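You operate a simulated robot arm through the tools that you are given. There is no shell and no other tool. Be economical: measure what you need, move in short steps, check, and stop when the job is done.

You are at the controls of a simulated robot arm. One attempt, no reset.

JOB
Put the large gear on the top of the drying bench. Take the wax stick and put it on top of the white meter spool. Take the yellow slab and leave it on the top of the drying bench. Take the blue tin on the top of the heavy bench and put it away on the pump board. The order is free.

It is judged by the outcome, as a careful person would: the job done as asked, and still so three seconds after it is handed in. It fails if anything else is knocked over, pushed out of place, dropped, spilled or broken.

ROBOT AND FRAMES
A 7-joint arm with a vacuum gripper on a trunk, on a base that drives. Base frame: it is fixed to the floor where the robot stands at the start and does not move with it; the origin is under the middle of the robot, x ahead of it, y to its left, z up. Lengths are in m, angles in rad, forces in N, time in s.
Its first joint turns from -2.897 to 2.897 rad. Places, roughly: blue tin [0.5, 4.5, 1]; large gear (7x7x3 cm) [0.5, 0, 0.9]; pump board [-1, -3.7, 0.8]; top of the drying bench [0.7, 1, 0.6]; wax stick (4x4x9 cm) [-0.6, -3.9, 0.9]; white meter spool [-3, -2, 1]; yellow slab (15x8x5 cm) [0.8, 4.3, 0.9]. Payload 1.88 kg.
Tool frame: the origin (TCP) lies in the middle of the cups' lips, and z points out of the cups. The gripper has 1 cup of 0.032 m across, covering 0.032 by 0.032 m (tool x, y); the bellows give 0.014 m. With the vacuum on, a cup seals on a smooth face that it is pressed against (1 to 4 N); it does not hold porous or soft things. The pull reaches 41 N.
Orientation is told as [roll, pitch, yaw] about the base's x, y, z axes, in that order, counted from this pose: with the cups facing straight down, the tool's x points along the base's -x, its y along +y and its z along -z.

CONTROLS
- The arm moves only by the tool play_rows. Its argument "rows" is one flat list of numbers, 7 for each row, row after row: the shift along the tool's x, y, z in m, then the turn, a rotation vector about the tool's x, y, z in rad, then the vacuum: 1 switches it on, -1 off. In form: [tx, ty, tz, wx, wy, wz, vac, tx, ty, tz, wx, wy, wz, vac, ...]. A call has 1 to 10 rows; each row shifts and turns the commanded pose from where the row before left it, along the tool's axes as they then stand. Each row takes 0.2 s and may step no farther than 0.05 m and 0.15 rad from the row before; otherwise, or with a gripper value out of range, the whole call is refused. Where a pose cannot be reached the arm comes as near as it can. A force on the tool above 40 N (or 10 N above the force at the start of the call, whichever is more), or a blocked arm, ends the call early, and 0.2 s more pass. The pull builds up within a second once a cup has sealed. Time passes only in rows, and 0.2 s behind the last, so rows that do not move give it time. It gives the time, the measured TCP pose, the force on the tool (base axes) and the pull of the vacuum at its end, in the units of the frame above (readings bear some noise), with the torque about the TCP (base axes, N m) and any sound that the robot's microphone picked up.
- Cameras (640 x 400 px; columns grow to the right, rows downward): "scene" is now at [0.027, 0.1563, 1.4735]; the picture's right is [-0.08, -1.00, 0.00], its down [-0.66, 0.05, -0.75] and it looks along [0.74, -0.06, -0.67] (base axes); focal length 251 px, centre (320, 200). "wrist" rides on the gripper at [0.082, 0.014, -0.216] in the tool frame; the picture's right is [-0.17, 0.99, 0.00], its down [-0.91, -0.15, -0.37] and it looks along [-0.37, -0.06, 0.93] (tool axes); focal length 243 px, centre (320, 200).
- get_image(camera): a new picture of that camera. The clock stands still meanwhile.
- move_column(by): slides the trunk up (or, below 0, down) by that many m; the arm and the scene camera ride with it, the base frame stays. It gives what a move gives, with no picture.
- drive_base(legs): drives the robot by 1 to 6 legs, each [ahead, left, turn to the left] in m, m and rad, along the robot's own axes; the way and the turn of a leg run together, so that a leg with both is an arc; at most 1.5 m and 3.142 rad a leg. The arm and the cameras ride along, it lands a little off, and it stops where it bumps. It gives what a move gives.
- aim_head(pan, tilt): turns the head with the scene camera to pan (to the left, within 2.705 rad either way) and tilt (down, from -0.506 to 1.204), counted from straight ahead of the robot. It gives what a move gives.
- measure_at(camera, pixels): for up to 12 pixels [column, row] of the newest picture of that camera ("zoom" is the newest enlarged one), the place [x, y, z] in the base frame of the surface seen there, good to about 0.003 m. The clock stands still meanwhile.
- zoom(camera, box): a new picture of the part [left, top, right, bottom] of that camera's present view, enlarged. The clock stands still meanwhile.
- hand_in(): hands the job in; it is judged then, once.

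Go step by step. Measure first, check grasps and placings, and put right what went wrong. The budget is 110 turns and 90 pictures, counting those below and the enlarged ones. Unless the task says otherwise, let go and move clear before handing in, and close with one line.

The tools are called after ">>>" by a JSON object that holds its "api" and its "payload". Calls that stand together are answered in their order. play_rows: Moves the arm, as the interface text tells. Its arguments: {"type":"object","properties":{"rows":{"type":"array","items":{"type":"number"}}},"required":["rows"]} The other tools are called the same way: move_column (by) slides the trunk up or down; drive_base (legs) drives the base; aim_head (pan, tilt) turns the head that bears the scene camera; get_image (camera) takes a picture; measure_at (camera, pixels) gives the place of the surface under pixels of a picture; zoom (camera, box) takes an enlarged picture of a part of a camera's view; hand_in () hands the job in.

At the start:

```text
time: 0.0
ee_pos: [0.493, 0.0548, 1.1848]
ee_rot: [0.0, 0.0, 0.0]
ft_force: [0.8, -0.2, -0.4]
moment: [0.05, -0.01, -0.01]
pull: 0.1
trunk travel left (down, up): [-0.425, 0.165]
robot x, y, heading: [0.002, -0.0032, -0.003]
head pan, tilt: [-0.079, 0.73]
```

scene: 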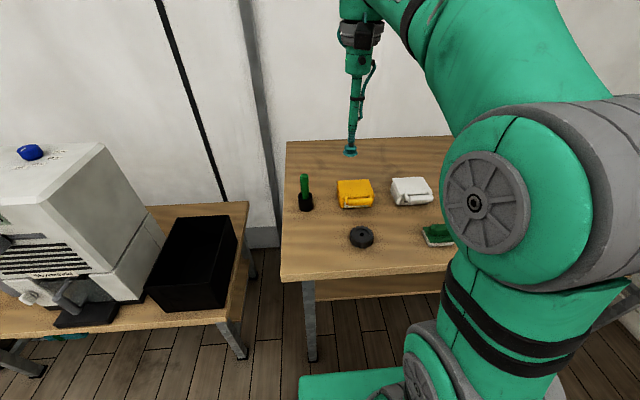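
wrist: 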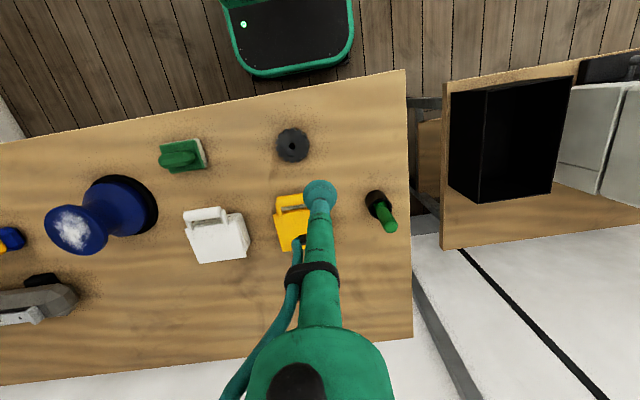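

The gear looks to be the dark disc at scene (361,237), and the drying bench is the lower bench on the left with a black box and a machine. I'll measure both.

>>> {"api": "measure_at", "payload": {"camera": "scene", "pixels": [[361, 231], [361, 243], [352, 236], [370, 236], [340, 255], [235, 215], [240, 260], [195, 225], [180, 215], [210, 325], [150, 312], [245, 205]]}}

>>> {"api": "zoom", "payload": {"camera": "scene", "box": [280, 140, 460, 290]}}

>>> {"api": "aim_head", "payload": {"pan": 0.9, "tilt": 0.7}}

>>> {"api": "get_image", "payload": {"camera": "scene"}}

```text
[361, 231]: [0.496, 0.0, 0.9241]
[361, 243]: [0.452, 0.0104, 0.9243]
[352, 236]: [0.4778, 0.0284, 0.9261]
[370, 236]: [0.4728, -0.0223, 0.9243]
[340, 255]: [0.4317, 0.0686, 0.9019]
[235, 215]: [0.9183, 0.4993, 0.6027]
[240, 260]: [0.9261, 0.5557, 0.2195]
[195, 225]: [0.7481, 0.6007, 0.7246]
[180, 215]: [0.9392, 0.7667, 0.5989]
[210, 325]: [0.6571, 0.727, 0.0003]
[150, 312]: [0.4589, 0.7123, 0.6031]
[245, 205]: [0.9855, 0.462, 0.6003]
```

```text
2.67 times, centred on (370, 215) of scene
```

zoom: 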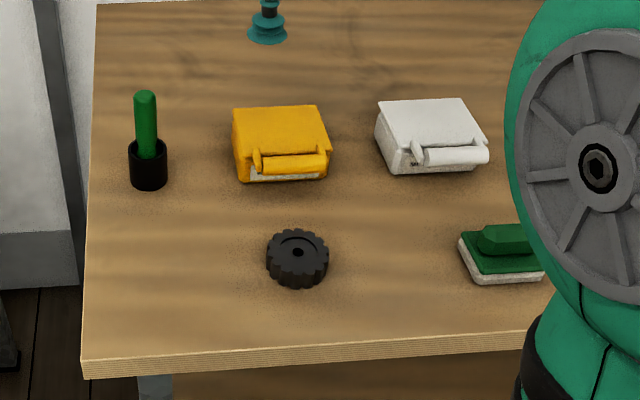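

```text
time: 1.2
ee_pos: [0.4932, 0.0543, 1.1848]
ee_rot: [0.0, 0.001, 0.0]
ft_force: [-0.3, 1.0, -0.5]
moment: [0.0, -0.01, -0.04]
pull: 0.2
trunk travel left (down, up): [-0.425, 0.165]
robot x, y, heading: [-0.0005, 0.0006, 0.002]
head pan, tilt: [0.901, 0.7]
```

```text
86 pictures are left
```

scene: 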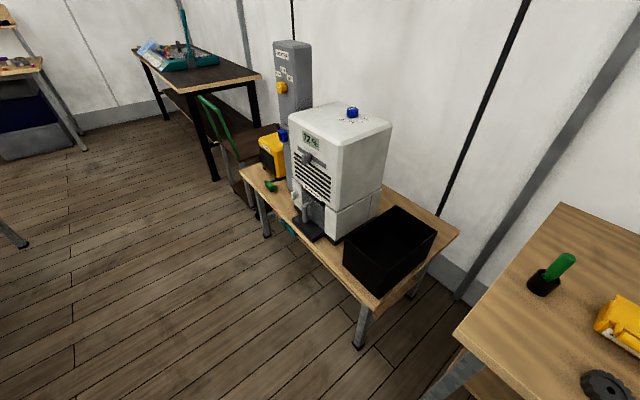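

>>> {"api": "zoom", "payload": {"camera": "scene", "box": [220, 90, 480, 320]}}

>>> {"api": "measure_at", "payload": {"camera": "scene", "pixels": [[245, 170], [271, 187], [270, 177], [300, 238], [322, 240], [340, 250], [376, 304], [455, 234], [395, 192], [385, 210], [374, 293], [436, 232]]}}

```text
1.74 times, centred on (350, 205) of scene
```

zoom: 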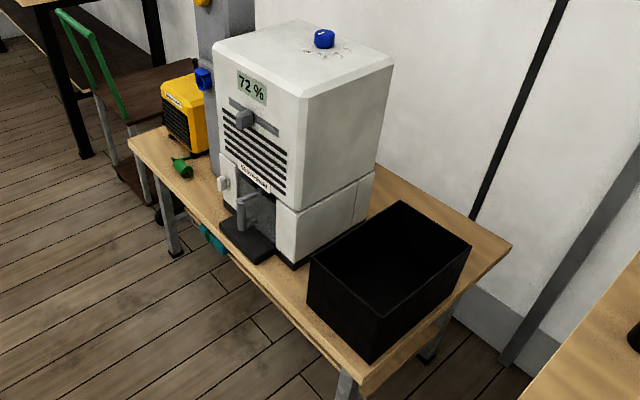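

```text
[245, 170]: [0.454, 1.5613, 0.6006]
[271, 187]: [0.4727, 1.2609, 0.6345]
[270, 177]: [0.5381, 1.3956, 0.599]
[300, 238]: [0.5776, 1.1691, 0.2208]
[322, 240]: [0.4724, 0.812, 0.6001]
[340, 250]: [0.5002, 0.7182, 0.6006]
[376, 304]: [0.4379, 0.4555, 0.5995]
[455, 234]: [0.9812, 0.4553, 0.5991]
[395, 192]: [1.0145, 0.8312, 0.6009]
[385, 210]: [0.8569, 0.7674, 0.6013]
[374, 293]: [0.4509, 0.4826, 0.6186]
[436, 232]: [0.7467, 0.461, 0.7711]
```

>>> {"api": "zoom", "payload": {"camera": "wrist", "box": [260, 118, 324, 172]}}

>>> {"api": "measure_at", "payload": {"camera": "wrist", "pixels": [[292, 137], [292, 145], [292, 153], [280, 145], [304, 145], [285, 140], [300, 150], [286, 150]]}}

>>> {"api": "zoom", "payload": {"camera": "scene", "box": [230, 130, 330, 200]}}

>>> {"api": "measure_at", "payload": {"camera": "zoom", "pixels": [[100, 245], [150, 320], [200, 400], [300, 370], [330, 420], [240, 330], [280, 310], [255, 372], [200, 300], [130, 220], [180, 320], [360, 300]]}}

```text
7.41 times, centred on (292, 145) of wrist
```

zoom: 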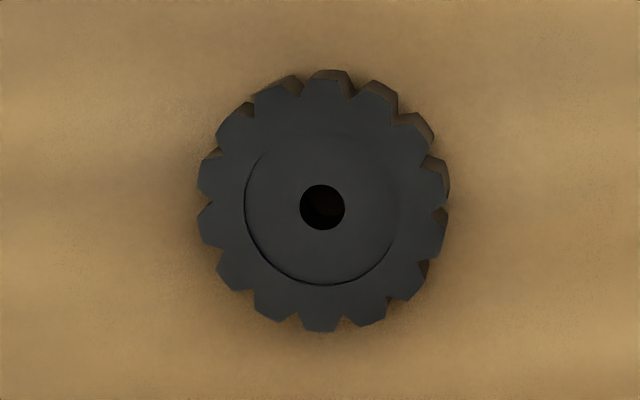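

```text
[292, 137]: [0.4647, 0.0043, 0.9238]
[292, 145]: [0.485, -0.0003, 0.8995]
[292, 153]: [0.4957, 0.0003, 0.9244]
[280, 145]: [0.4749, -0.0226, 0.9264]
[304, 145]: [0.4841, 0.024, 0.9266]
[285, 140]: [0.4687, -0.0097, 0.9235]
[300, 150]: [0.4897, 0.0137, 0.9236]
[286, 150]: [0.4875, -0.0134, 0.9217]
```

```text
5.71 times, centred on (280, 165) of scene
```

zoom: 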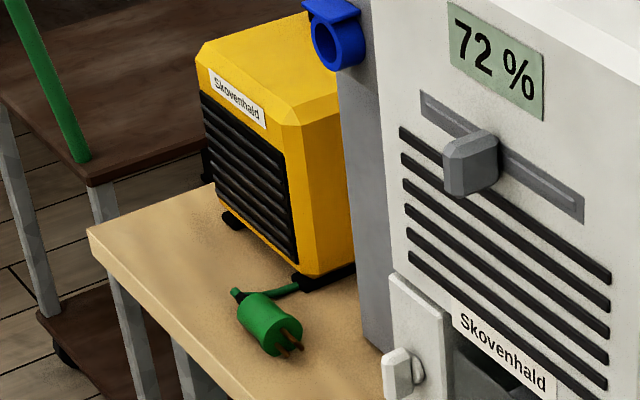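

```text
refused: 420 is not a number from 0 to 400
```

The gear's centre hole is at about (0.482, 0.001), and its inner face is at z about 0.924. I'll move above it and come down partway.

>>> {"api": "play_rows", "payload": {"rows": [0.011, -0.027, 0, 0, 0, 0, -1, 0, -0.026, 0, 0, 0, 0, -1, 0, 0, 0.05, 0, 0, 0, -1, 0, 0, 0.05, 0, 0, 0, -1, 0, 0, 0.05, 0, 0, 0, -1, 0, 0, 0.05, 0, 0, 0, -1, 0, 0, 0.03, 0, 0, 0, -1, 0, 0, 0, 0, 0, 0, -1]}}

>>> {"api": "get_image", "payload": {"camera": "wrist"}}

```text
time: 3.0
ee_pos: [0.4825, 0.0034, 0.9543]
ee_rot: [0.0, 0.001, 0.0]
ft_force: [0.2, 1.6, 0.3]
moment: [-0.01, 0.0, -0.02]
pull: 0.1
trunk travel left (down, up): [-0.425, 0.165]
robot x, y, heading: [0.0018, -0.0002, -0.002]
head pan, tilt: [0.901, 0.7]
```

```text
82 pictures are left
```

wrist: 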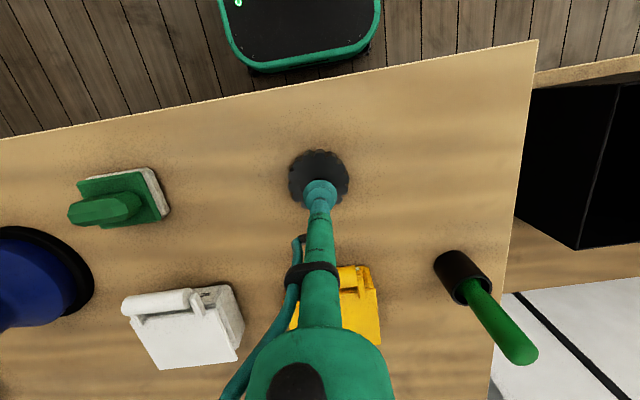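

Centred over the gear, so I'll press down with the vacuum on.

>>> {"api": "play_rows", "payload": {"rows": [0, -0.002, 0.02, 0, 0, 0, 1, 0, 0, 0.008, 0, 0, 0, 1, 0, 0, 0.004, 0, 0, 0, 1, 0, 0, 0.003, 0, 0, 0, 1, 0, 0, 0, 0, 0, 0, 1, 0, 0, 0, 0, 0, 0, 1, 0, 0, 0, 0, 0, 0, 1, 0, 0, 0, 0, 0, 0, 1]}}

```text
time: 4.8
ee_pos: [0.4805, 0.001, 0.9206]
ee_rot: [0.0, -0.001, 0.0]
ft_force: [4.1, 4.4, 18.7]
moment: [0.05, 0.05, 0.01]
pull: 40.7
trunk travel left (down, up): [-0.425, 0.165]
robot x, y, heading: [0.0008, -0.0006, 0.002]
head pan, tilt: [0.901, 0.7]
```

The seal holds at 40.7 N. I'll lift the gear and check where the base front edge is and how free the back corner of the drying bench is.

>>> {"api": "play_rows", "payload": {"rows": [0, 0, -0.02, 0, 0, 0, 1, 0, 0, -0.05, 0, 0, 0, 1, 0, 0, -0.05, 0, 0, 0, 1, 0, 0, -0.05, 0, 0, 0, 1, 0, 0, -0.05, 0, 0, 0, 1, 0, 0, -0.05, 0, 0, 0, 1, 0, 0, 0, 0, 0, 0, 1]}}

>>> {"api": "get_image", "payload": {"camera": "wrist"}}

>>> {"api": "aim_head", "payload": {"pan": 0.5, "tilt": 0.6}}

>>> {"api": "get_image", "payload": {"camera": "scene"}}

```text
time: 6.5
ee_pos: [0.4829, -0.0008, 1.1901]
ee_rot: [0.0, 0.0, 0.001]
ft_force: [0.5, 0.0, -2.1]
moment: [0.0, -0.03, 0.04]
pull: 40.6
trunk travel left (down, up): [-0.425, 0.165]
robot x, y, heading: [-0.0045, 0.0006, -0.003]
head pan, tilt: [0.901, 0.7]
```

```text
81 pictures are left
```

wrist: 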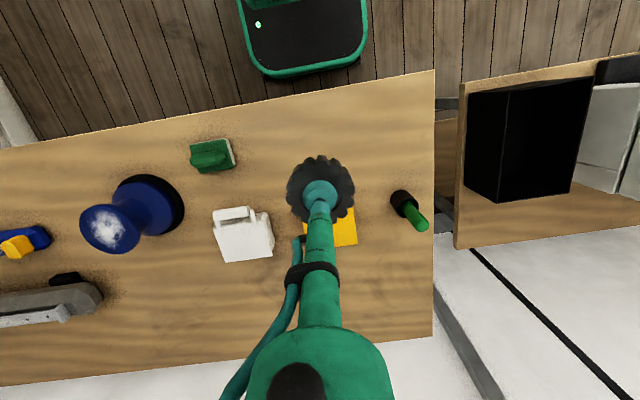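

```text
time: 7.3
ee_pos: [0.4832, -0.0011, 1.1883]
ee_rot: [-0.001, 0.001, -0.002]
ft_force: [0.7, -0.3, -1.7]
moment: [0.01, 0.0, 0.01]
pull: 40.5
trunk travel left (down, up): [-0.425, 0.165]
robot x, y, heading: [-0.003, 0.0009, 0.0]
head pan, tilt: [0.499, 0.6]
```

```text
80 pictures are left
```

scene: 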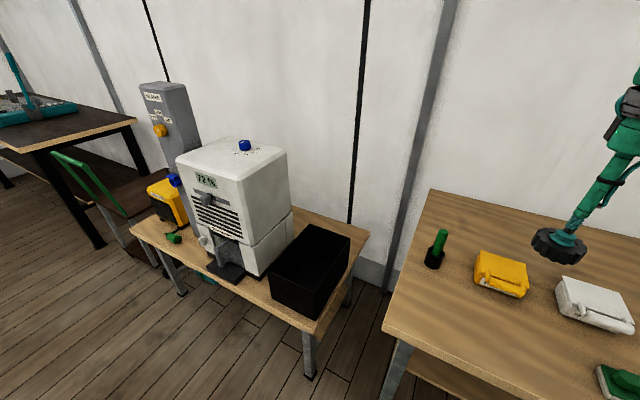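

>>> {"api": "measure_at", "payload": {"camera": "wrist", "pixels": [[305, 77], [370, 50], [245, 55], [434, 70], [455, 245], [465, 85], [466, 188], [499, 200], [572, 192], [590, 205], [540, 215], [639, 52]]}}

>>> {"api": "measure_at", "payload": {"camera": "scene", "pixels": [[350, 237], [310, 224], [320, 318], [270, 290], [368, 236], [300, 212], [345, 265], [360, 245], [325, 312], [318, 325], [296, 230], [282, 250]]}}

```text
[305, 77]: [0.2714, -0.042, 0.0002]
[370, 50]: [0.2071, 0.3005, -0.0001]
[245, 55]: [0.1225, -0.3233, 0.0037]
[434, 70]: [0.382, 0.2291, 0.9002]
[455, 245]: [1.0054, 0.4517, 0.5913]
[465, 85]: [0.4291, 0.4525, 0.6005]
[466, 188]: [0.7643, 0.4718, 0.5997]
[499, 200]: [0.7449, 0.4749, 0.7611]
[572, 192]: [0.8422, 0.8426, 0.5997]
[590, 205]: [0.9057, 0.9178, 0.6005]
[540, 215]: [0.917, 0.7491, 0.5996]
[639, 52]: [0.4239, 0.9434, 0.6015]
```

```text
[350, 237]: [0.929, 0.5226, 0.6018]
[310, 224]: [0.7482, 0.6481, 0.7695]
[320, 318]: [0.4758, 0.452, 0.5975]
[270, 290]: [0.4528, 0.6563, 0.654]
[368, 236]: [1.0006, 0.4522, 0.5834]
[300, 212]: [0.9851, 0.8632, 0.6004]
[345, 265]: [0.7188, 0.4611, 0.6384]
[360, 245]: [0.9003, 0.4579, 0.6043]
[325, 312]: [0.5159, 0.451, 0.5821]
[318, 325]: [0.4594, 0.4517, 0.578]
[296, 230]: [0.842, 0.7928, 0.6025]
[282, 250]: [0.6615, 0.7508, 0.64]
```

The area behind the bin, x 0.77–1.0 and y 0.46–0.74, is free. I'll drive to face it.

>>> {"api": "drive_base", "payload": {"legs": [[0, 0.58, 0], [0.11, 0, 0]]}}

>>> {"api": "aim_head", "payload": {"pan": 0.2, "tilt": 0.75}}

>>> {"api": "get_image", "payload": {"camera": "scene"}}

>>> {"api": "get_image", "payload": {"camera": "wrist"}}

```text
time: 11.4
ee_pos: [0.5932, 0.5792, 1.1886]
ee_rot: [-0.001, -0.002, -0.001]
ft_force: [0.1, -0.8, -1.1]
moment: [0.02, 0.0, 0.0]
pull: 41.0
trunk travel left (down, up): [-0.425, 0.165]
robot x, y, heading: [0.1123, 0.5782, -0.001]
head pan, tilt: [0.499, 0.6]
```

```text
time: 12.2
ee_pos: [0.5928, 0.5779, 1.19]
ee_rot: [0.001, 0.001, -0.002]
ft_force: [0.5, -0.6, -1.8]
moment: [0.02, 0.02, 0.05]
pull: 40.5
trunk travel left (down, up): [-0.425, 0.165]
robot x, y, heading: [0.11, 0.5821, -0.002]
head pan, tilt: [0.201, 0.75]
```

```text
79 pictures are left
```

scene: 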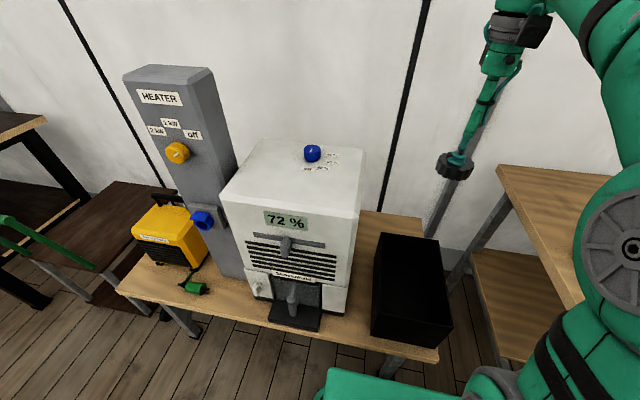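

```text
78 pictures are left
```

wrist: 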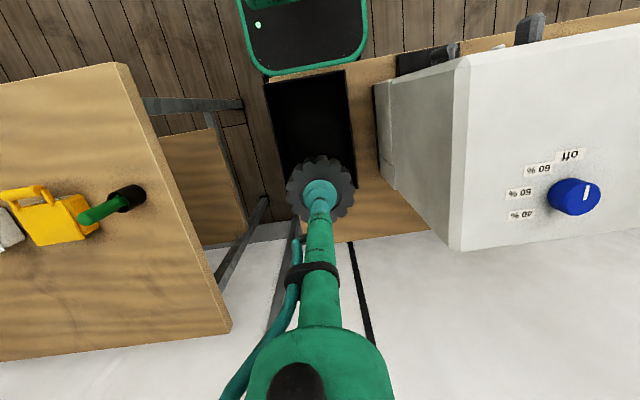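

>>> {"api": "move_column", "payload": {"by": -0.28}}

>>> {"api": "play_rows", "payload": {"rows": [-0.045, 0, 0, 0, 0, 0, 1, -0.045, 0, 0, 0, 0, 0, 1, -0.045, 0, 0, 0, 0, 0, 1, -0.045, -0.02, 0, 0, 0, 0, 1, -0.045, -0.02, 0, 0, 0, 0, 1, -0.045, 0, 0, 0, 0, 0, 1, 0, 0, 0, 0, 0, 0, 1]}}

>>> {"api": "get_image", "payload": {"camera": "wrist"}}

>>> {"api": "get_image", "payload": {"camera": "scene"}}

```text
time: 15.0
ee_pos: [0.5931, 0.5782, 0.9089]
ee_rot: [0.001, -0.001, 0.0]
ft_force: [-0.3, -0.1, -1.1]
moment: [0.0, 0.0, -0.03]
pull: 41.0
trunk travel left (down, up): [-0.145, 0.445]
robot x, y, heading: [0.1103, 0.5791, -0.001]
head pan, tilt: [0.201, 0.75]
```

```text
time: 16.6
ee_pos: [0.7957, 0.5451, 0.8676]
ee_rot: [0.0, -0.002, -0.002]
ft_force: [0.2, -0.3, -2.1]
moment: [-0.02, 0.03, -0.03]
pull: 40.5
out of reach, approached as far as the arm can: row 4, 5, 6
trunk travel left (down, up): [-0.145, 0.445]
robot x, y, heading: [0.1114, 0.5806, 0.001]
head pan, tilt: [0.201, 0.75]
```

```text
77 pictures are left
```

wrist: 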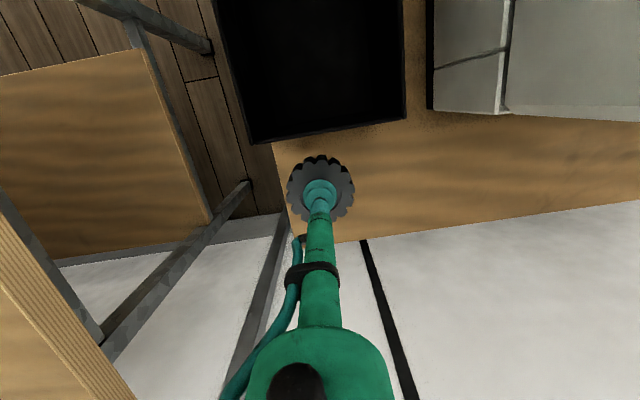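

```text
76 pictures are left
```

scene: 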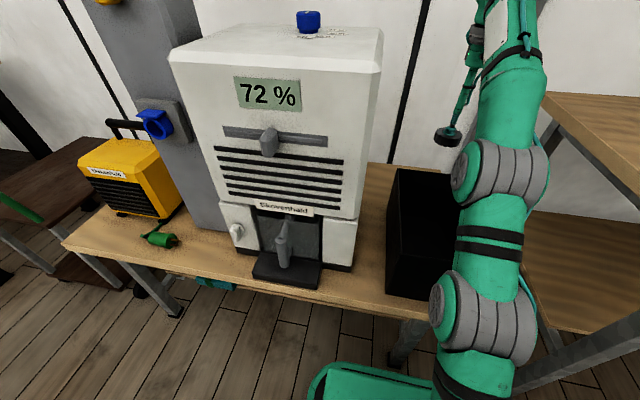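

The arm ran out of reach at this height, so I'll go lower, where it reaches farther. I'll step gently.

>>> {"api": "play_rows", "payload": {"rows": [0, 0, 0.03, 0, 0, 0, 1, 0, 0, 0.03, 0, 0, 0, 1, 0, 0, 0, 0, 0, 0, 1]}}

>>> {"api": "measure_at", "payload": {"camera": "wrist", "pixels": [[250, 142], [404, 118], [325, 130], [300, 238], [500, 215], [500, 117], [432, 110], [276, 150], [380, 140], [360, 300]]}}

```text
time: 17.4
ee_pos: [0.7946, 0.5458, 0.8084]
ee_rot: [0.0, 0.001, -0.003]
ft_force: [-0.2, 0.3, -3.1]
moment: [0.0, 0.01, -0.03]
pull: 40.7
trunk travel left (down, up): [-0.145, 0.445]
robot x, y, heading: [0.1105, 0.582, -0.003]
head pan, tilt: [0.201, 0.75]
```

```text
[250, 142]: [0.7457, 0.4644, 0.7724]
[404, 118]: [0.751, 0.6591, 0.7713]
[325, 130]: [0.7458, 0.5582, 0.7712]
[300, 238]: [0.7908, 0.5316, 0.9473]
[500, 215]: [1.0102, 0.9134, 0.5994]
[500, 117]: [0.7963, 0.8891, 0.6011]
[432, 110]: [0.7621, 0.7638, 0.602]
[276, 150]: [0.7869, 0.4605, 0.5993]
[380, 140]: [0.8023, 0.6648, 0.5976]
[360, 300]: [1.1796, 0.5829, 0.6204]
```

>>> {"api": "play_rows", "payload": {"rows": [-0.03, 0, 0, 0, 0, 0, 1, -0.025, 0, 0.02, 0, 0, 0, 1, 0, 0, 0.04, 0, 0, 0, 1, 0, 0, 0.04, 0, 0, 0, 1, 0, 0, 0, 0, 0, 0, 1]}}

```text
time: 18.6
ee_pos: [0.8495, 0.5475, 0.7072]
ee_rot: [-0.001, 0.001, -0.002]
ft_force: [-0.2, 0.0, -1.8]
moment: [-0.01, 0.02, -0.01]
pull: 41.1
trunk travel left (down, up): [-0.145, 0.445]
robot x, y, heading: [0.1094, 0.5757, -0.006]
head pan, tilt: [0.201, 0.75]
```

>>> {"api": "play_rows", "payload": {"rows": [0, -0.02, 0.04, 0, 0, 0, 1, 0, 0, 0.03, 0, 0, 0, 1, 0, 0, 0.01, 0, 0, 0, 1, 0, 0, 0.004, 0, 0, 0, 1, 0, 0, 0, 0, 0, 0, 1]}}

```text
time: 19.8
ee_pos: [0.8491, 0.5266, 0.6242]
ee_rot: [-0.001, 0.0, -0.002]
ft_force: [0.0, 1.0, 1.9]
moment: [-0.02, 0.03, 0.02]
pull: 40.3
trunk travel left (down, up): [-0.145, 0.445]
robot x, y, heading: [0.1097, 0.5804, 0.003]
head pan, tilt: [0.201, 0.75]
```

The force changed sign, so the gear is touching the bench. I'll press slightly, release and rise.

>>> {"api": "play_rows", "payload": {"rows": [0, 0, 0.002, 0, 0, 0, 1, 0, 0, 0, 0, 0, 0, -1, 0, 0, 0, 0, 0, 0, -1, 0, 0, 0, 0, 0, 0, -1, 0, 0, 0, 0, 0, 0, -1, 0, 0, 0, 0, 0, 0, -1, 0, 0, -0.03, 0, 0, 0, -1, 0, 0, -0.05, 0, 0, 0, -1, 0, 0, -0.05, 0, 0, 0, -1, 0, 0, -0.05, 0, 0, 0, -1]}}

>>> {"api": "get_image", "payload": {"camera": "wrist"}}

```text
time: 22.0
ee_pos: [0.842, 0.5277, 0.7951]
ee_rot: [0.0, 0.001, 0.001]
ft_force: [-0.3, 0.3, -0.3]
moment: [-0.01, -0.02, -0.01]
pull: 0.0
out of reach, approached as far as the arm can: row 10
trunk travel left (down, up): [-0.145, 0.445]
robot x, y, heading: [0.1106, 0.579, 0.001]
head pan, tilt: [0.201, 0.75]
```

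```text
75 pictures are left
```

wrist: 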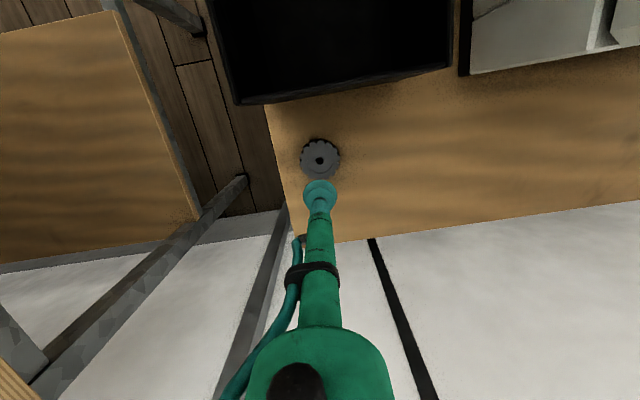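

The gear rests on the drying bench at (319,158). I'll raise the column, retract, and look toward the heavy bench.

>>> {"api": "move_column", "payload": {"by": 0.28}}

>>> {"api": "play_rows", "payload": {"rows": [0.05, 0, 0, 0, 0, 0, -1, 0.05, 0, -0.02, 0, 0, 0, -1, 0.05, 0.01, -0.03, 0, 0, 0, -1, 0.05, 0.02, -0.03, 0, 0, 0, -1, 0.05, 0.02, -0.03, 0, 0, 0, -1, 0.03, 0, 0, 0, 0, 0, -1]}}

>>> {"api": "aim_head", "payload": {"pan": 1.5, "tilt": 0.4}}

>>> {"api": "get_image", "payload": {"camera": "scene"}}

```text
time: 24.9
ee_pos: [0.8413, 0.5284, 1.0749]
ee_rot: [0.0, -0.001, -0.002]
ft_force: [0.2, 0.8, -0.3]
moment: [0.01, 0.01, -0.02]
pull: 0.1
trunk travel left (down, up): [-0.425, 0.165]
robot x, y, heading: [0.111, 0.5792, -0.002]
head pan, tilt: [0.201, 0.75]
```

```text
refused: row 2 steps farther than a row can; nothing moved
```

```text
time: 26.3
ee_pos: [0.8419, 0.528, 1.0753]
ee_rot: [-0.002, -0.001, -0.003]
ft_force: [0.2, 0.0, -0.3]
moment: [0.02, 0.03, 0.01]
pull: 0.2
trunk travel left (down, up): [-0.425, 0.165]
robot x, y, heading: [0.1135, 0.5786, 0.0]
head pan, tilt: [1.499, 0.4]
```

```text
74 pictures are left
```

scene: 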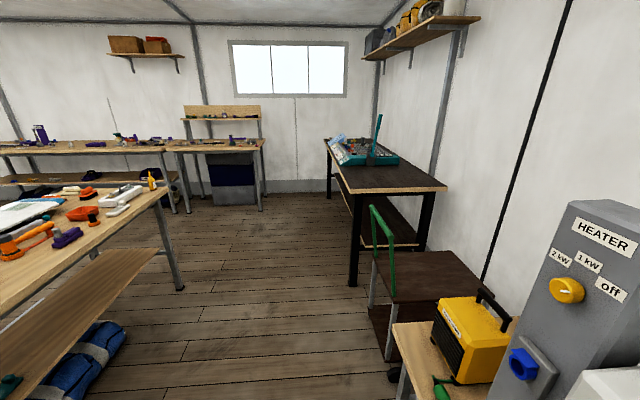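

>>> {"api": "measure_at", "payload": {"camera": "scene", "pixels": [[327, 140], [447, 187], [355, 192], [398, 163], [335, 155], [355, 284], [372, 330], [183, 288], [167, 188], [258, 200], [378, 120], [392, 360]]}}

>>> {"api": "zoom", "payload": {"camera": "scene", "box": [300, 100, 460, 200]}}

>>> {"api": "play_rows", "payload": {"rows": [0.045, 0, 0, 0, 0, 0, -1, 0.045, 0, -0.02, 0, 0, 0, -1, 0.04, 0.01, -0.02, 0, 0, 0, -1, 0.04, 0.01, -0.02, 0, 0, 0, -1, 0.04, 0.01, -0.02, 0, 0, 0, -1, 0.04, 0, -0.02, 0, 0, 0, -1, 0.04, 0, 0, 0, 0, 0, -1, 0.04, 0, 0, 0, 0, 0, -1]}}

```text
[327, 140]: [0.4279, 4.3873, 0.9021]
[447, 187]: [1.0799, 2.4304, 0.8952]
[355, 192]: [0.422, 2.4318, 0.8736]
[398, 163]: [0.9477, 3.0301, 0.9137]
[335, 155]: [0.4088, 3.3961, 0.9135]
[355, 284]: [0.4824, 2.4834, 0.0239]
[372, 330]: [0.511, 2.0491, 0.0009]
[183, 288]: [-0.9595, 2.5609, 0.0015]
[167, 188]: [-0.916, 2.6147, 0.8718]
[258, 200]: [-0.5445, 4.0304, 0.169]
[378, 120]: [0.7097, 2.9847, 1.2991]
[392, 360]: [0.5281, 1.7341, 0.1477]
```

```text
4.00 times, centred on (380, 150) of scene
```

zoom: 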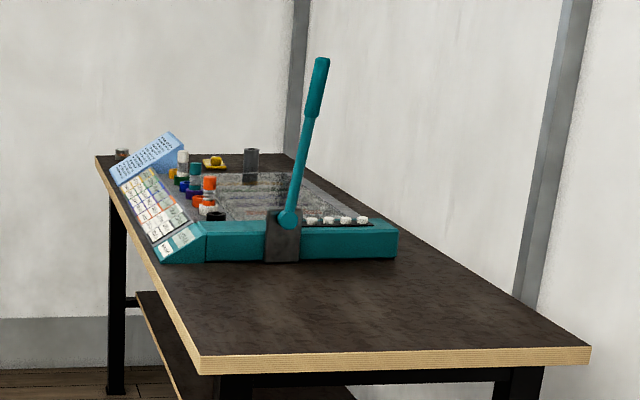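

```text
time: 28.1
ee_pos: [0.5114, 0.5577, 1.1756]
ee_rot: [-0.001, 0.0, -0.001]
ft_force: [-0.1, 0.2, 0.3]
moment: [-0.01, 0.0, 0.02]
pull: 0.0
trunk travel left (down, up): [-0.425, 0.165]
robot x, y, heading: [0.11, 0.581, 0.001]
head pan, tilt: [1.499, 0.4]
```

The heavy bench spans x 0.42–1.08 from y 2.43, and the aisle at x -0.9 to 0.4 is clear. I'll back up and strafe left along it.

>>> {"api": "drive_base", "payload": {"legs": [[-0.4, 0, 0], [0, 1.5, 0], [0, 1.3, 0]]}}

>>> {"api": "aim_head", "payload": {"pan": 0.8, "tilt": 0.55}}

>>> {"api": "get_image", "payload": {"camera": "scene"}}

```text
time: 43.9
ee_pos: [0.0408, 3.3865, 1.1777]
ee_rot: [-0.002, -0.001, 0.037]
ft_force: [-0.1, -0.5, -0.6]
moment: [0.03, 0.0, 0.01]
pull: 0.1
trunk travel left (down, up): [-0.425, 0.165]
robot x, y, heading: [-0.3667, 3.3925, 0.039]
head pan, tilt: [1.499, 0.4]
```

```text
time: 45.0
ee_pos: [0.0391, 3.3851, 1.1761]
ee_rot: [-0.001, -0.002, 0.039]
ft_force: [0.1, 0.7, -0.4]
moment: [0.03, 0.01, -0.02]
pull: 0.1
trunk travel left (down, up): [-0.425, 0.165]
robot x, y, heading: [-0.3592, 3.3907, 0.041]
head pan, tilt: [0.799, 0.55]
```

```text
72 pictures are left
```

scene: 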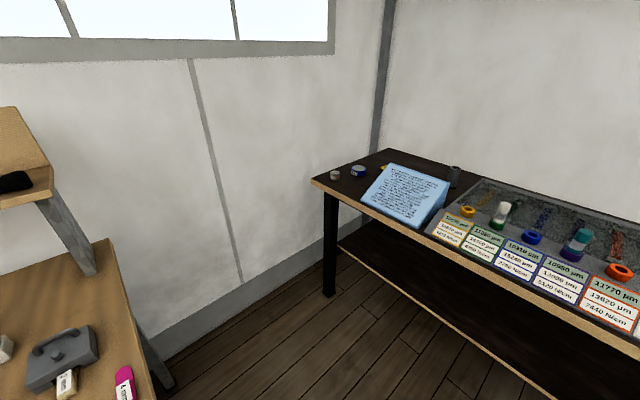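

>>> {"api": "measure_at", "payload": {"camera": "scene", "pixels": [[358, 171], [335, 175], [383, 168], [312, 181], [387, 150], [108, 240], [155, 395], [170, 385], [405, 215], [440, 225], [330, 292], [50, 185]]}}

>>> {"api": "zoom", "payload": {"camera": "scene", "box": [300, 130, 500, 255]}}

```text
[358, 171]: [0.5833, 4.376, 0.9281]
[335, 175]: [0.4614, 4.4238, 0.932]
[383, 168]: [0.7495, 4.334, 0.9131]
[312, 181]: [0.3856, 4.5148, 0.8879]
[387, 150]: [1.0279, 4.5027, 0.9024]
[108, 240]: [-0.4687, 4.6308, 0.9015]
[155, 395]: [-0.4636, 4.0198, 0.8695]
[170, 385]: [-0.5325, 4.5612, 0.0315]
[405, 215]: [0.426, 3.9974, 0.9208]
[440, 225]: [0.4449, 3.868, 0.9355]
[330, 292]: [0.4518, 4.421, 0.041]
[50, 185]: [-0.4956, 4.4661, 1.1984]
```

```text
3.20 times, centred on (400, 192) of scene
```

zoom: 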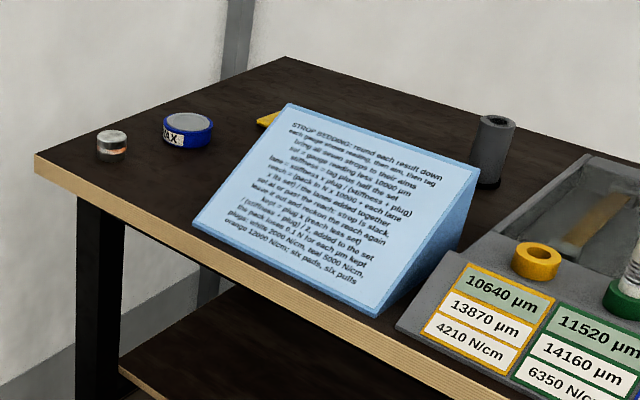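

>>> {"api": "drive_base", "payload": {"legs": [[0, 0, -0.04], [0.4, 0, 0], [0, 0.74, 0]]}}

>>> {"api": "aim_head", "payload": {"pan": 0.15, "tilt": 0.75}}

>>> {"api": "get_image", "payload": {"camera": "scene"}}

>>> {"api": "get_image", "payload": {"camera": "wrist"}}

```text
time: 51.4
ee_pos: [0.4367, 4.1064, 1.1751]
ee_rot: [-0.001, -0.001, 0.01]
ft_force: [-0.3, 0.1, -0.3]
moment: [0.01, 0.01, -0.03]
pull: 0.1
trunk travel left (down, up): [-0.425, 0.165]
robot x, y, heading: [0.0363, 4.1243, 0.01]
head pan, tilt: [0.799, 0.55]
```

```text
time: 52.5
ee_pos: [0.4364, 4.1062, 1.1761]
ee_rot: [0.0, 0.001, 0.011]
ft_force: [0.1, 0.3, -0.4]
moment: [0.0, -0.03, 0.03]
pull: 0.0
trunk travel left (down, up): [-0.425, 0.165]
robot x, y, heading: [0.0378, 4.1239, 0.009]
head pan, tilt: [0.15, 0.75]
```

```text
70 pictures are left
```

scene: 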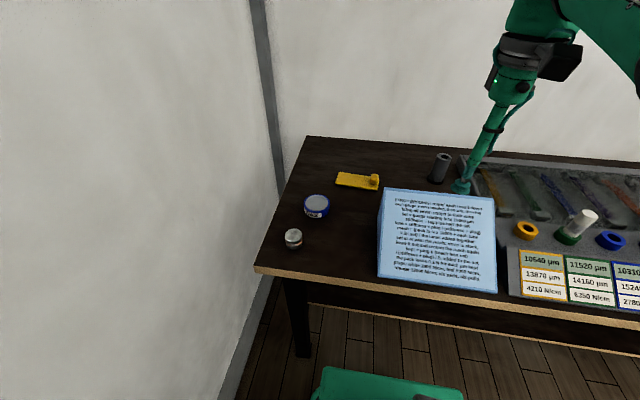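

```text
69 pictures are left
```

wrist: 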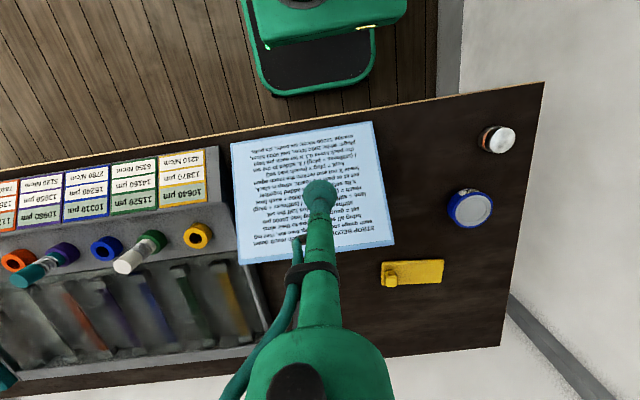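

>>> {"api": "zoom", "payload": {"camera": "wrist", "box": [365, 170, 509, 300]}}

>>> {"api": "measure_at", "payload": {"camera": "wrist", "pixels": [[384, 265], [443, 261], [443, 282], [384, 286], [390, 273], [415, 273], [430, 272], [440, 265], [410, 281], [469, 209], [450, 212], [490, 207]]}}

>>> {"api": "zoom", "payload": {"camera": "scene", "box": [260, 150, 420, 260]}}

```text
3.08 times, centred on (437, 235) of wrist
```

zoom: 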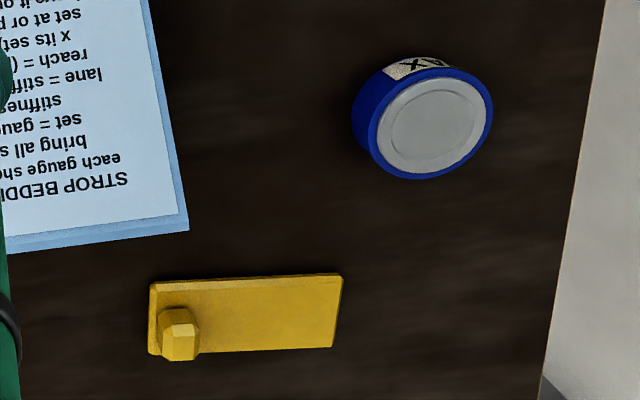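

```text
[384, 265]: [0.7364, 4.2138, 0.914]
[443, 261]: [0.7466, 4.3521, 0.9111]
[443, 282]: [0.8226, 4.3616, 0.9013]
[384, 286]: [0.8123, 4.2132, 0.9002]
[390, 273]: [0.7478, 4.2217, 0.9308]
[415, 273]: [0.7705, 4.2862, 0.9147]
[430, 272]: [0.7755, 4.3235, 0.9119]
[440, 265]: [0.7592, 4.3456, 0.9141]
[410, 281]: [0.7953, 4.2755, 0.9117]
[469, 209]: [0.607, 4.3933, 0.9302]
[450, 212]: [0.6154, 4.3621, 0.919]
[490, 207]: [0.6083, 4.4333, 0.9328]
```

```text
3.64 times, centred on (340, 205) of scene
```

zoom: 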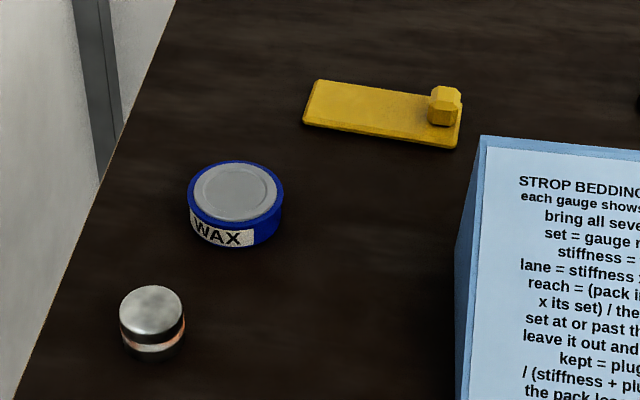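

The yellow slab is a thin plate (top z about 0.912) with a knob near y 4.225, so I'll grip at about (0.777, 4.292). Raising the column first gives more reach, then I'll move above it.

>>> {"api": "move_column", "payload": {"by": 0.16}}

>>> {"api": "play_rows", "payload": {"rows": [-0.0342, 0.0181, 0.029, 0, 0, 0, -1, -0.0342, 0.0181, 0.029, 0, 0, 0, -1, -0.0342, 0.0181, 0.029, 0, 0, 0, -1, -0.0342, 0.0181, 0.029, 0, 0, 0, -1, -0.0342, 0.0181, 0.029, 0, 0, 0, -1, -0.0342, 0.0181, 0.029, 0, 0, 0, -1, -0.0342, 0.0181, 0.029, 0, 0, 0, -1, -0.0342, 0.0181, 0.029, 0, 0, 0, -1, -0.0342, 0.0181, 0.029, 0, 0, 0, -1, -0.0342, 0.0181, 0.029, 0, 0, 0, -1]}}

>>> {"api": "get_image", "payload": {"camera": "wrist"}}

```text
time: 54.3
ee_pos: [0.4352, 4.1064, 1.3359]
ee_rot: [0.0, 0.001, 0.009]
ft_force: [0.2, -0.2, -0.2]
moment: [0.03, 0.01, -0.02]
pull: 0.1
trunk travel left (down, up): [-0.585, 0.005]
robot x, y, heading: [0.0338, 4.1259, 0.011]
head pan, tilt: [0.15, 0.75]
```

```text
time: 56.5
ee_pos: [0.7769, 4.2919, 1.0456]
ee_rot: [0.0, -0.002, 0.009]
ft_force: [-0.2, 0.1, 0.4]
moment: [0.04, -0.01, 0.03]
pull: 0.1
trunk travel left (down, up): [-0.585, 0.005]
robot x, y, heading: [0.0375, 4.1233, 0.003]
head pan, tilt: [0.15, 0.75]
```

```text
66 pictures are left
```

wrist: 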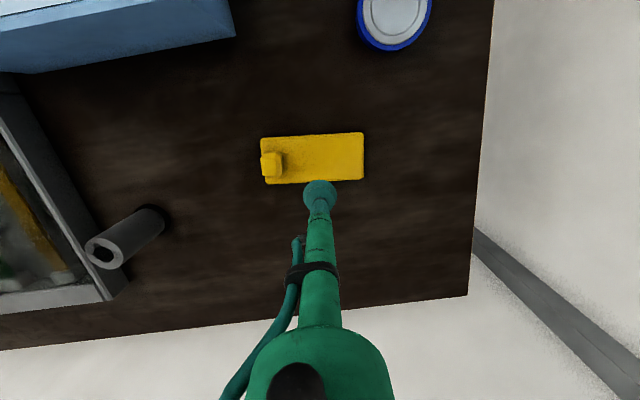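

>>> {"api": "measure_at", "payload": {"camera": "wrist", "pixels": [[315, 137], [315, 158], [312, 180], [265, 145], [360, 155], [275, 165], [285, 165]]}}

>>> {"api": "play_rows", "payload": {"rows": [0, 0, 0.05, 0, 0, 0, -1, 0, 0, 0.04, 0, 0, 0, -1, 0, 0, 0.02, 0, 0, 0, -1, 0, 0, 0, 0, 0, 0, -1]}}

```text
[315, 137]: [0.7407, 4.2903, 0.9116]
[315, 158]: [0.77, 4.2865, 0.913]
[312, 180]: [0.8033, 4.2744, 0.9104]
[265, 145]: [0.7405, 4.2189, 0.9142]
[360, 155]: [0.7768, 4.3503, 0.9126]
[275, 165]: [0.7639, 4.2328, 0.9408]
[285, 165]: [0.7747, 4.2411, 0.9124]
```

```text
time: 57.5
ee_pos: [0.7777, 4.2895, 0.9349]
ee_rot: [-0.001, -0.002, 0.011]
ft_force: [0.4, 0.1, 0.5]
moment: [0.02, -0.02, 0.0]
pull: 0.0
trunk travel left (down, up): [-0.585, 0.005]
robot x, y, heading: [0.0306, 4.1262, 0.012]
head pan, tilt: [0.15, 0.75]
```

>>> {"api": "play_rows", "payload": {"rows": [0.004, -0.002, 0.015, 0, 0, 0, 1, 0, 0, 0.005, 0, 0, 0, 1, 0, 0, 0.003, 0, 0, 0, 1, 0, 0, 0.002, 0, 0, 0, 1, 0, 0, 0, 0, 0, 0, 1, 0, 0, 0, 0, 0, 0, 1, 0, 0, 0, 0, 0, 0, 1]}}

```text
time: 59.1
ee_pos: [0.7729, 4.2893, 0.9113]
ee_rot: [0.0, -0.002, 0.011]
ft_force: [0.9, -1.1, 5.4]
moment: [-0.05, 0.06, -0.01]
pull: 40.7
trunk travel left (down, up): [-0.585, 0.005]
robot x, y, heading: [0.0344, 4.1254, 0.009]
head pan, tilt: [0.15, 0.75]
```

Sealed at 40.7 N. I'll lift and retract along the reverse path.

>>> {"api": "play_rows", "payload": {"rows": [0, 0, -0.03, 0, 0, 0, 1, 0, 0, -0.045, 0, 0, 0, 1, 0, 0, -0.045, 0, 0, 0, 1, 0.0342, -0.0181, -0.029, 0, 0, 0, 1, 0.0342, -0.0181, -0.029, 0, 0, 0, 1, 0.0342, -0.0181, -0.029, 0, 0, 0, 1, 0.0342, -0.0181, -0.029, 0, 0, 0, 1, 0.0342, -0.0181, -0.029, 0, 0, 0, 1, 0.0342, -0.0181, -0.029, 0, 0, 0, 1, 0.0342, -0.0181, -0.029, 0, 0, 0, 1]}}

>>> {"api": "get_image", "payload": {"camera": "wrist"}}

```text
time: 61.3
ee_pos: [0.5323, 4.1581, 1.2361]
ee_rot: [0.0, 0.001, 0.009]
ft_force: [0.7, -0.2, -1.3]
moment: [0.0, 0.01, -0.04]
pull: 40.4
trunk travel left (down, up): [-0.585, 0.005]
robot x, y, heading: [0.0379, 4.1225, 0.01]
head pan, tilt: [0.15, 0.75]
```

```text
65 pictures are left
```

wrist: 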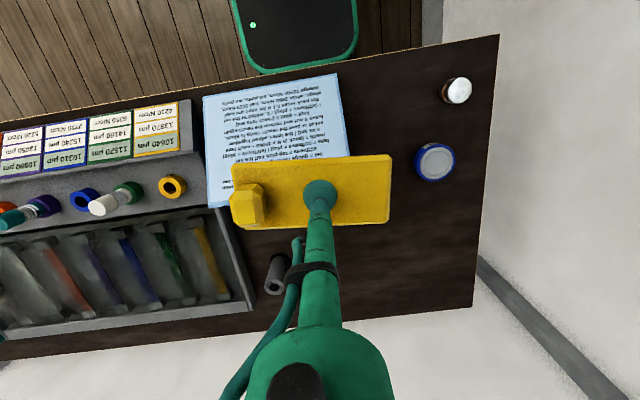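

>>> {"api": "play_rows", "payload": {"rows": [0.04, -0.02, -0.01, 0, 0, 0, 1, 0.04, -0.02, 0, 0, 0, 0, 1, 0.03, 0, 0, 0, 0, 0, 1]}}

>>> {"api": "drive_base", "payload": {"legs": [[0, -0.72, -0.01], [-0.4, 0, 0], [0, -1.5, 0], [0, -1.24, 0]]}}

>>> {"api": "aim_head", "payload": {"pan": 0.3, "tilt": 0.5}}

>>> {"api": "get_image", "payload": {"camera": "scene"}}

```text
time: 62.1
ee_pos: [0.4261, 4.1171, 1.2459]
ee_rot: [0.001, -0.002, 0.011]
ft_force: [-0.2, 0.3, -1.0]
moment: [0.08, 0.02, 0.03]
pull: 41.1
trunk travel left (down, up): [-0.585, 0.005]
robot x, y, heading: [0.0343, 4.1241, 0.015]
head pan, tilt: [0.15, 0.75]
```

```text
time: 81.0
ee_pos: [0.0017, 0.6579, 1.2458]
ee_rot: [0.001, 0.0, -0.008]
ft_force: [-0.5, 1.2, -0.6]
moment: [0.05, 0.02, -0.01]
pull: 41.1
trunk travel left (down, up): [-0.585, 0.005]
robot x, y, heading: [-0.3866, 0.6738, -0.013]
head pan, tilt: [0.15, 0.75]
```

```text
time: 81.8
ee_pos: [0.0006, 0.6574, 1.2451]
ee_rot: [0.0, -0.002, -0.008]
ft_force: [0.0, -0.7, -0.8]
moment: [0.05, -0.02, 0.03]
pull: 41.0
trunk travel left (down, up): [-0.585, 0.005]
robot x, y, heading: [-0.3877, 0.675, -0.009]
head pan, tilt: [0.3, 0.499]
```

```text
64 pictures are left
```

scene: 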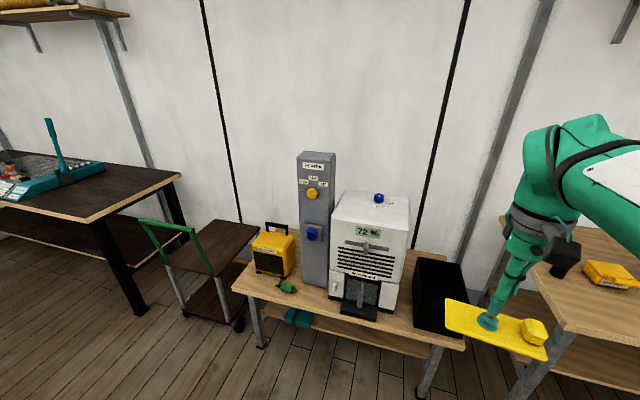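

>>> {"api": "drive_base", "payload": {"legs": [[0, -0.075, 0.011], [0.5, 0, 0]]}}

>>> {"api": "get_image", "payload": {"camera": "wrist"}}

```text
time: 85.4
ee_pos: [0.5058, 0.589, 1.2444]
ee_rot: [0.0, -0.001, 0.003]
ft_force: [0.0, 0.2, -1.1]
moment: [0.04, 0.01, -0.02]
pull: 41.1
trunk travel left (down, up): [-0.585, 0.005]
robot x, y, heading: [0.111, 0.5985, -0.001]
head pan, tilt: [0.3, 0.499]
```

```text
63 pictures are left
```

wrist: 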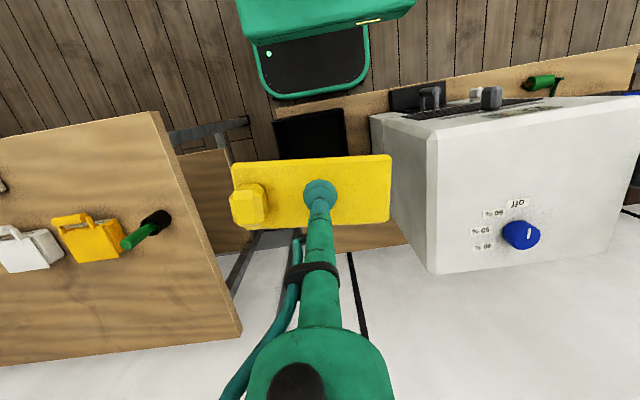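

>>> {"api": "measure_at", "payload": {"camera": "wrist", "pixels": [[436, 140], [432, 270], [374, 120], [412, 200], [395, 150], [425, 240], [384, 235]]}}

```text
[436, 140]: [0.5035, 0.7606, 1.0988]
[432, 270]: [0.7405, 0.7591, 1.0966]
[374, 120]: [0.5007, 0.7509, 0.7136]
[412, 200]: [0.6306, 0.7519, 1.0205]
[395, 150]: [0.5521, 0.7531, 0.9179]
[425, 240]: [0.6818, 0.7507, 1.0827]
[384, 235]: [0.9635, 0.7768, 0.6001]
```

>>> {"api": "move_column", "payload": {"by": -0.38}}

>>> {"api": "play_rows", "payload": {"rows": [-0.045, 0.01, 0, 0, 0, 0, 1, -0.045, 0.01, 0, 0, 0, 0, 1, -0.045, 0.01, 0, 0, 0, 0, 1, -0.045, 0.01, 0, 0, 0, 0, 1, -0.045, 0, 0, 0, 0, 0, 1, -0.045, 0, 0, 0, 0, 0, 1, -0.035, 0, 0, 0, 0, 0, 1, 0, 0, 0.04, 0, 0, 0, 1, 0, 0, 0.03, 0, 0, 0, 1, 0, 0, 0, 0, 0, 0, 1]}}

>>> {"api": "get_image", "payload": {"camera": "wrist"}}

```text
time: 89.0
ee_pos: [0.5049, 0.5884, 0.8649]
ee_rot: [0.002, 0.0, 0.002]
ft_force: [0.6, 0.8, -0.9]
moment: [0.02, 0.0, 0.0]
pull: 40.4
trunk travel left (down, up): [-0.205, 0.385]
robot x, y, heading: [0.1136, 0.5976, 0.001]
head pan, tilt: [0.3, 0.499]
```

```text
time: 91.2
ee_pos: [0.8093, 0.6298, 0.7954]
ee_rot: [-0.001, 0.0, 0.002]
ft_force: [-0.5, 1.4, -0.7]
moment: [0.04, 0.0, 0.0]
pull: 41.1
trunk travel left (down, up): [-0.205, 0.385]
robot x, y, heading: [0.1149, 0.597, -0.001]
head pan, tilt: [0.3, 0.499]
```

```text
62 pictures are left
```

wrist: 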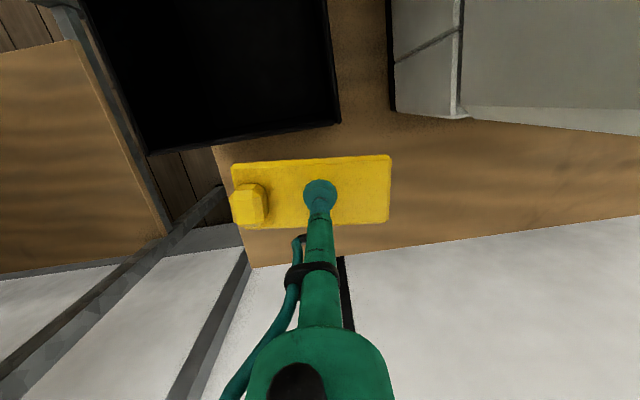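

>>> {"api": "play_rows", "payload": {"rows": [-0.03, 0.015, 0, 0, 0, 0, 1, -0.03, 0.02, 0, 0, 0, 0, 1, 0, 0.01, 0.03, 0, 0, 0, 1, 0, 0, 0.045, 0, 0, 0, 1, 0, 0, 0.045, 0, 0, 0, 1, 0, 0, 0.03, 0, 0, 0, 1, 0, 0, 0, 0, 0, 0, 1]}}

>>> {"api": "get_image", "payload": {"camera": "wrist"}}

```text
time: 92.8
ee_pos: [0.8704, 0.6747, 0.6431]
ee_rot: [0.003, 0.0, 0.002]
ft_force: [-0.7, -0.7, -0.8]
moment: [0.04, 0.0, 0.0]
pull: 40.6
trunk travel left (down, up): [-0.205, 0.385]
robot x, y, heading: [0.1158, 0.5963, 0.001]
head pan, tilt: [0.3, 0.499]
```

```text
61 pictures are left
```

wrist: 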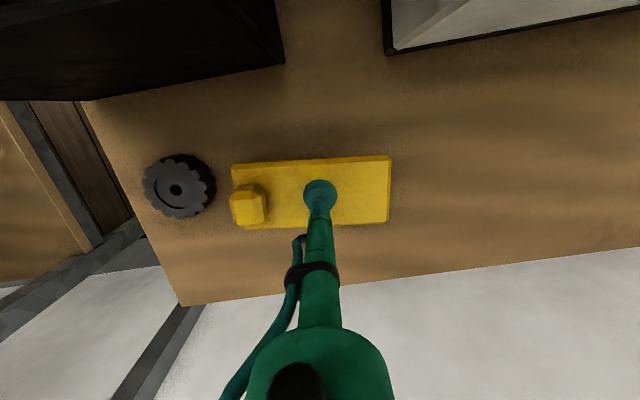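

Clear of the gear and machine. I'll lower the last 3 cm.

>>> {"api": "play_rows", "payload": {"rows": [0, 0, 0.02, 0, 0, 0, 1, 0, 0, 0.006, 0, 0, 0, 1, 0, 0, 0.003, 0, 0, 0, 1, 0, 0, 0, 0, 0, 0, 1]}}

```text
time: 93.8
ee_pos: [0.8708, 0.6743, 0.6155]
ee_rot: [0.0, -0.001, 0.001]
ft_force: [-0.5, -0.3, -1.0]
moment: [0.02, -0.01, 0.02]
pull: 40.5
trunk travel left (down, up): [-0.205, 0.385]
robot x, y, heading: [0.1116, 0.5975, -0.002]
head pan, tilt: [0.3, 0.499]
```

>>> {"api": "play_rows", "payload": {"rows": [0, 0, 0.003, 0, 0, 0, 1, 0, 0, 0.003, 0, 0, 0, 1, 0, 0, 0, 0, 0, 0, 1]}}

```text
time: 94.7
ee_pos: [0.87, 0.6738, 0.6128]
ee_rot: [-0.002, -0.003, 0.002]
ft_force: [0.8, 2.0, 9.4]
moment: [-0.08, 0.1, -0.04]
pull: 40.8
trunk travel left (down, up): [-0.205, 0.385]
robot x, y, heading: [0.1158, 0.5941, 0.004]
head pan, tilt: [0.3, 0.499]
```

Contact at 9.4 N. Releasing and rising.

>>> {"api": "play_rows", "payload": {"rows": [0, 0, -0.001, 0, 0, 0, -1, 0, 0, 0, 0, 0, 0, -1, 0, 0, 0, 0, 0, 0, -1, 0, 0, 0, 0, 0, 0, -1, 0, 0, 0, 0, 0, 0, -1, 0, 0, -0.02, 0, 0, 0, -1, 0, 0, -0.05, 0, 0, 0, -1, 0, 0, -0.05, 0, 0, 0, -1, 0, -0.03, -0.02, 0, 0, 0, -1]}}

>>> {"api": "get_image", "payload": {"camera": "wrist"}}

>>> {"api": "move_column", "payload": {"by": 0.38}}

>>> {"api": "play_rows", "payload": {"rows": [0.045, 0, 0, 0, 0, 0, -1, 0.045, 0, 0, 0, 0, 0, -1, 0.045, -0.01, 0, 0, 0, 0, -1, 0.045, -0.01, 0, 0, 0, 0, -1, 0.045, 0, 0, 0, 0, 0, -1, 0.045, 0, 0, 0, 0, 0, -1, 0.045, 0, 0, 0, 0, 0, -1, 0.045, 0, 0, 0, 0, 0, -1, 0.045, 0, 0, 0, 0, 0, -1, 0.045, 0, 0, 0, 0, 0, -1]}}

```text
time: 96.7
ee_pos: [0.8702, 0.6437, 0.7508]
ee_rot: [-0.002, 0.001, 0.001]
ft_force: [0.6, -0.5, -0.4]
moment: [0.0, 0.03, 0.01]
pull: 0.1
trunk travel left (down, up): [-0.205, 0.385]
robot x, y, heading: [0.1172, 0.5958, 0.002]
head pan, tilt: [0.3, 0.499]
```

```text
60 pictures are left
```

wrist: 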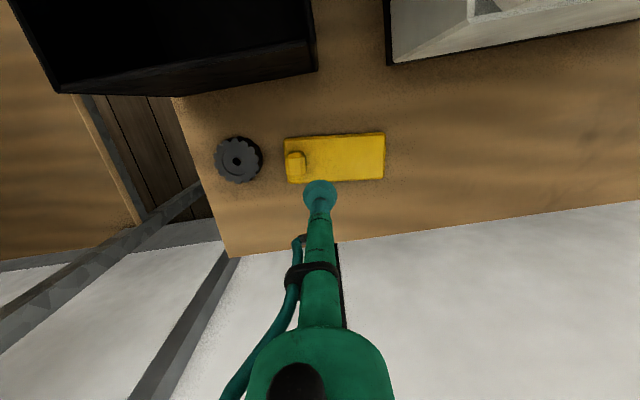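

```text
time: 100.3
ee_pos: [0.8707, 0.6436, 1.1322]
ee_rot: [0.002, 0.0, 0.003]
ft_force: [-0.3, 1.0, 0.1]
moment: [0.01, -0.03, 0.0]
pull: 0.1
trunk travel left (down, up): [-0.585, 0.005]
robot x, y, heading: [0.1135, 0.5957, 0.005]
head pan, tilt: [0.3, 0.499]
```

```text
time: 102.5
ee_pos: [0.42, 0.6228, 1.1335]
ee_rot: [-0.001, 0.0, 0.003]
ft_force: [-0.1, 1.2, 0.0]
moment: [0.02, -0.03, 0.0]
pull: 0.1
trunk travel left (down, up): [-0.585, 0.005]
robot x, y, heading: [0.1167, 0.599, 0.007]
head pan, tilt: [0.3, 0.499]
```

Gear and slab both rest on the drying bench. Next I'll go back for the blue tin.

>>> {"api": "drive_base", "payload": {"legs": [[-0.48, 0, 0], [0, 1.5, 0], [0, 1.3, 0], [0.4, 0, 0]]}}

```text
time: 120.6
ee_pos: [0.3393, 3.4196, 1.1339]
ee_rot: [0.0, 0.0, 0.008]
ft_force: [0.4, 0.5, 0.8]
moment: [0.0, 0.0, 0.03]
pull: 0.1
trunk travel left (down, up): [-0.585, 0.005]
robot x, y, heading: [0.0362, 3.3919, 0.008]
head pan, tilt: [0.3, 0.499]
```

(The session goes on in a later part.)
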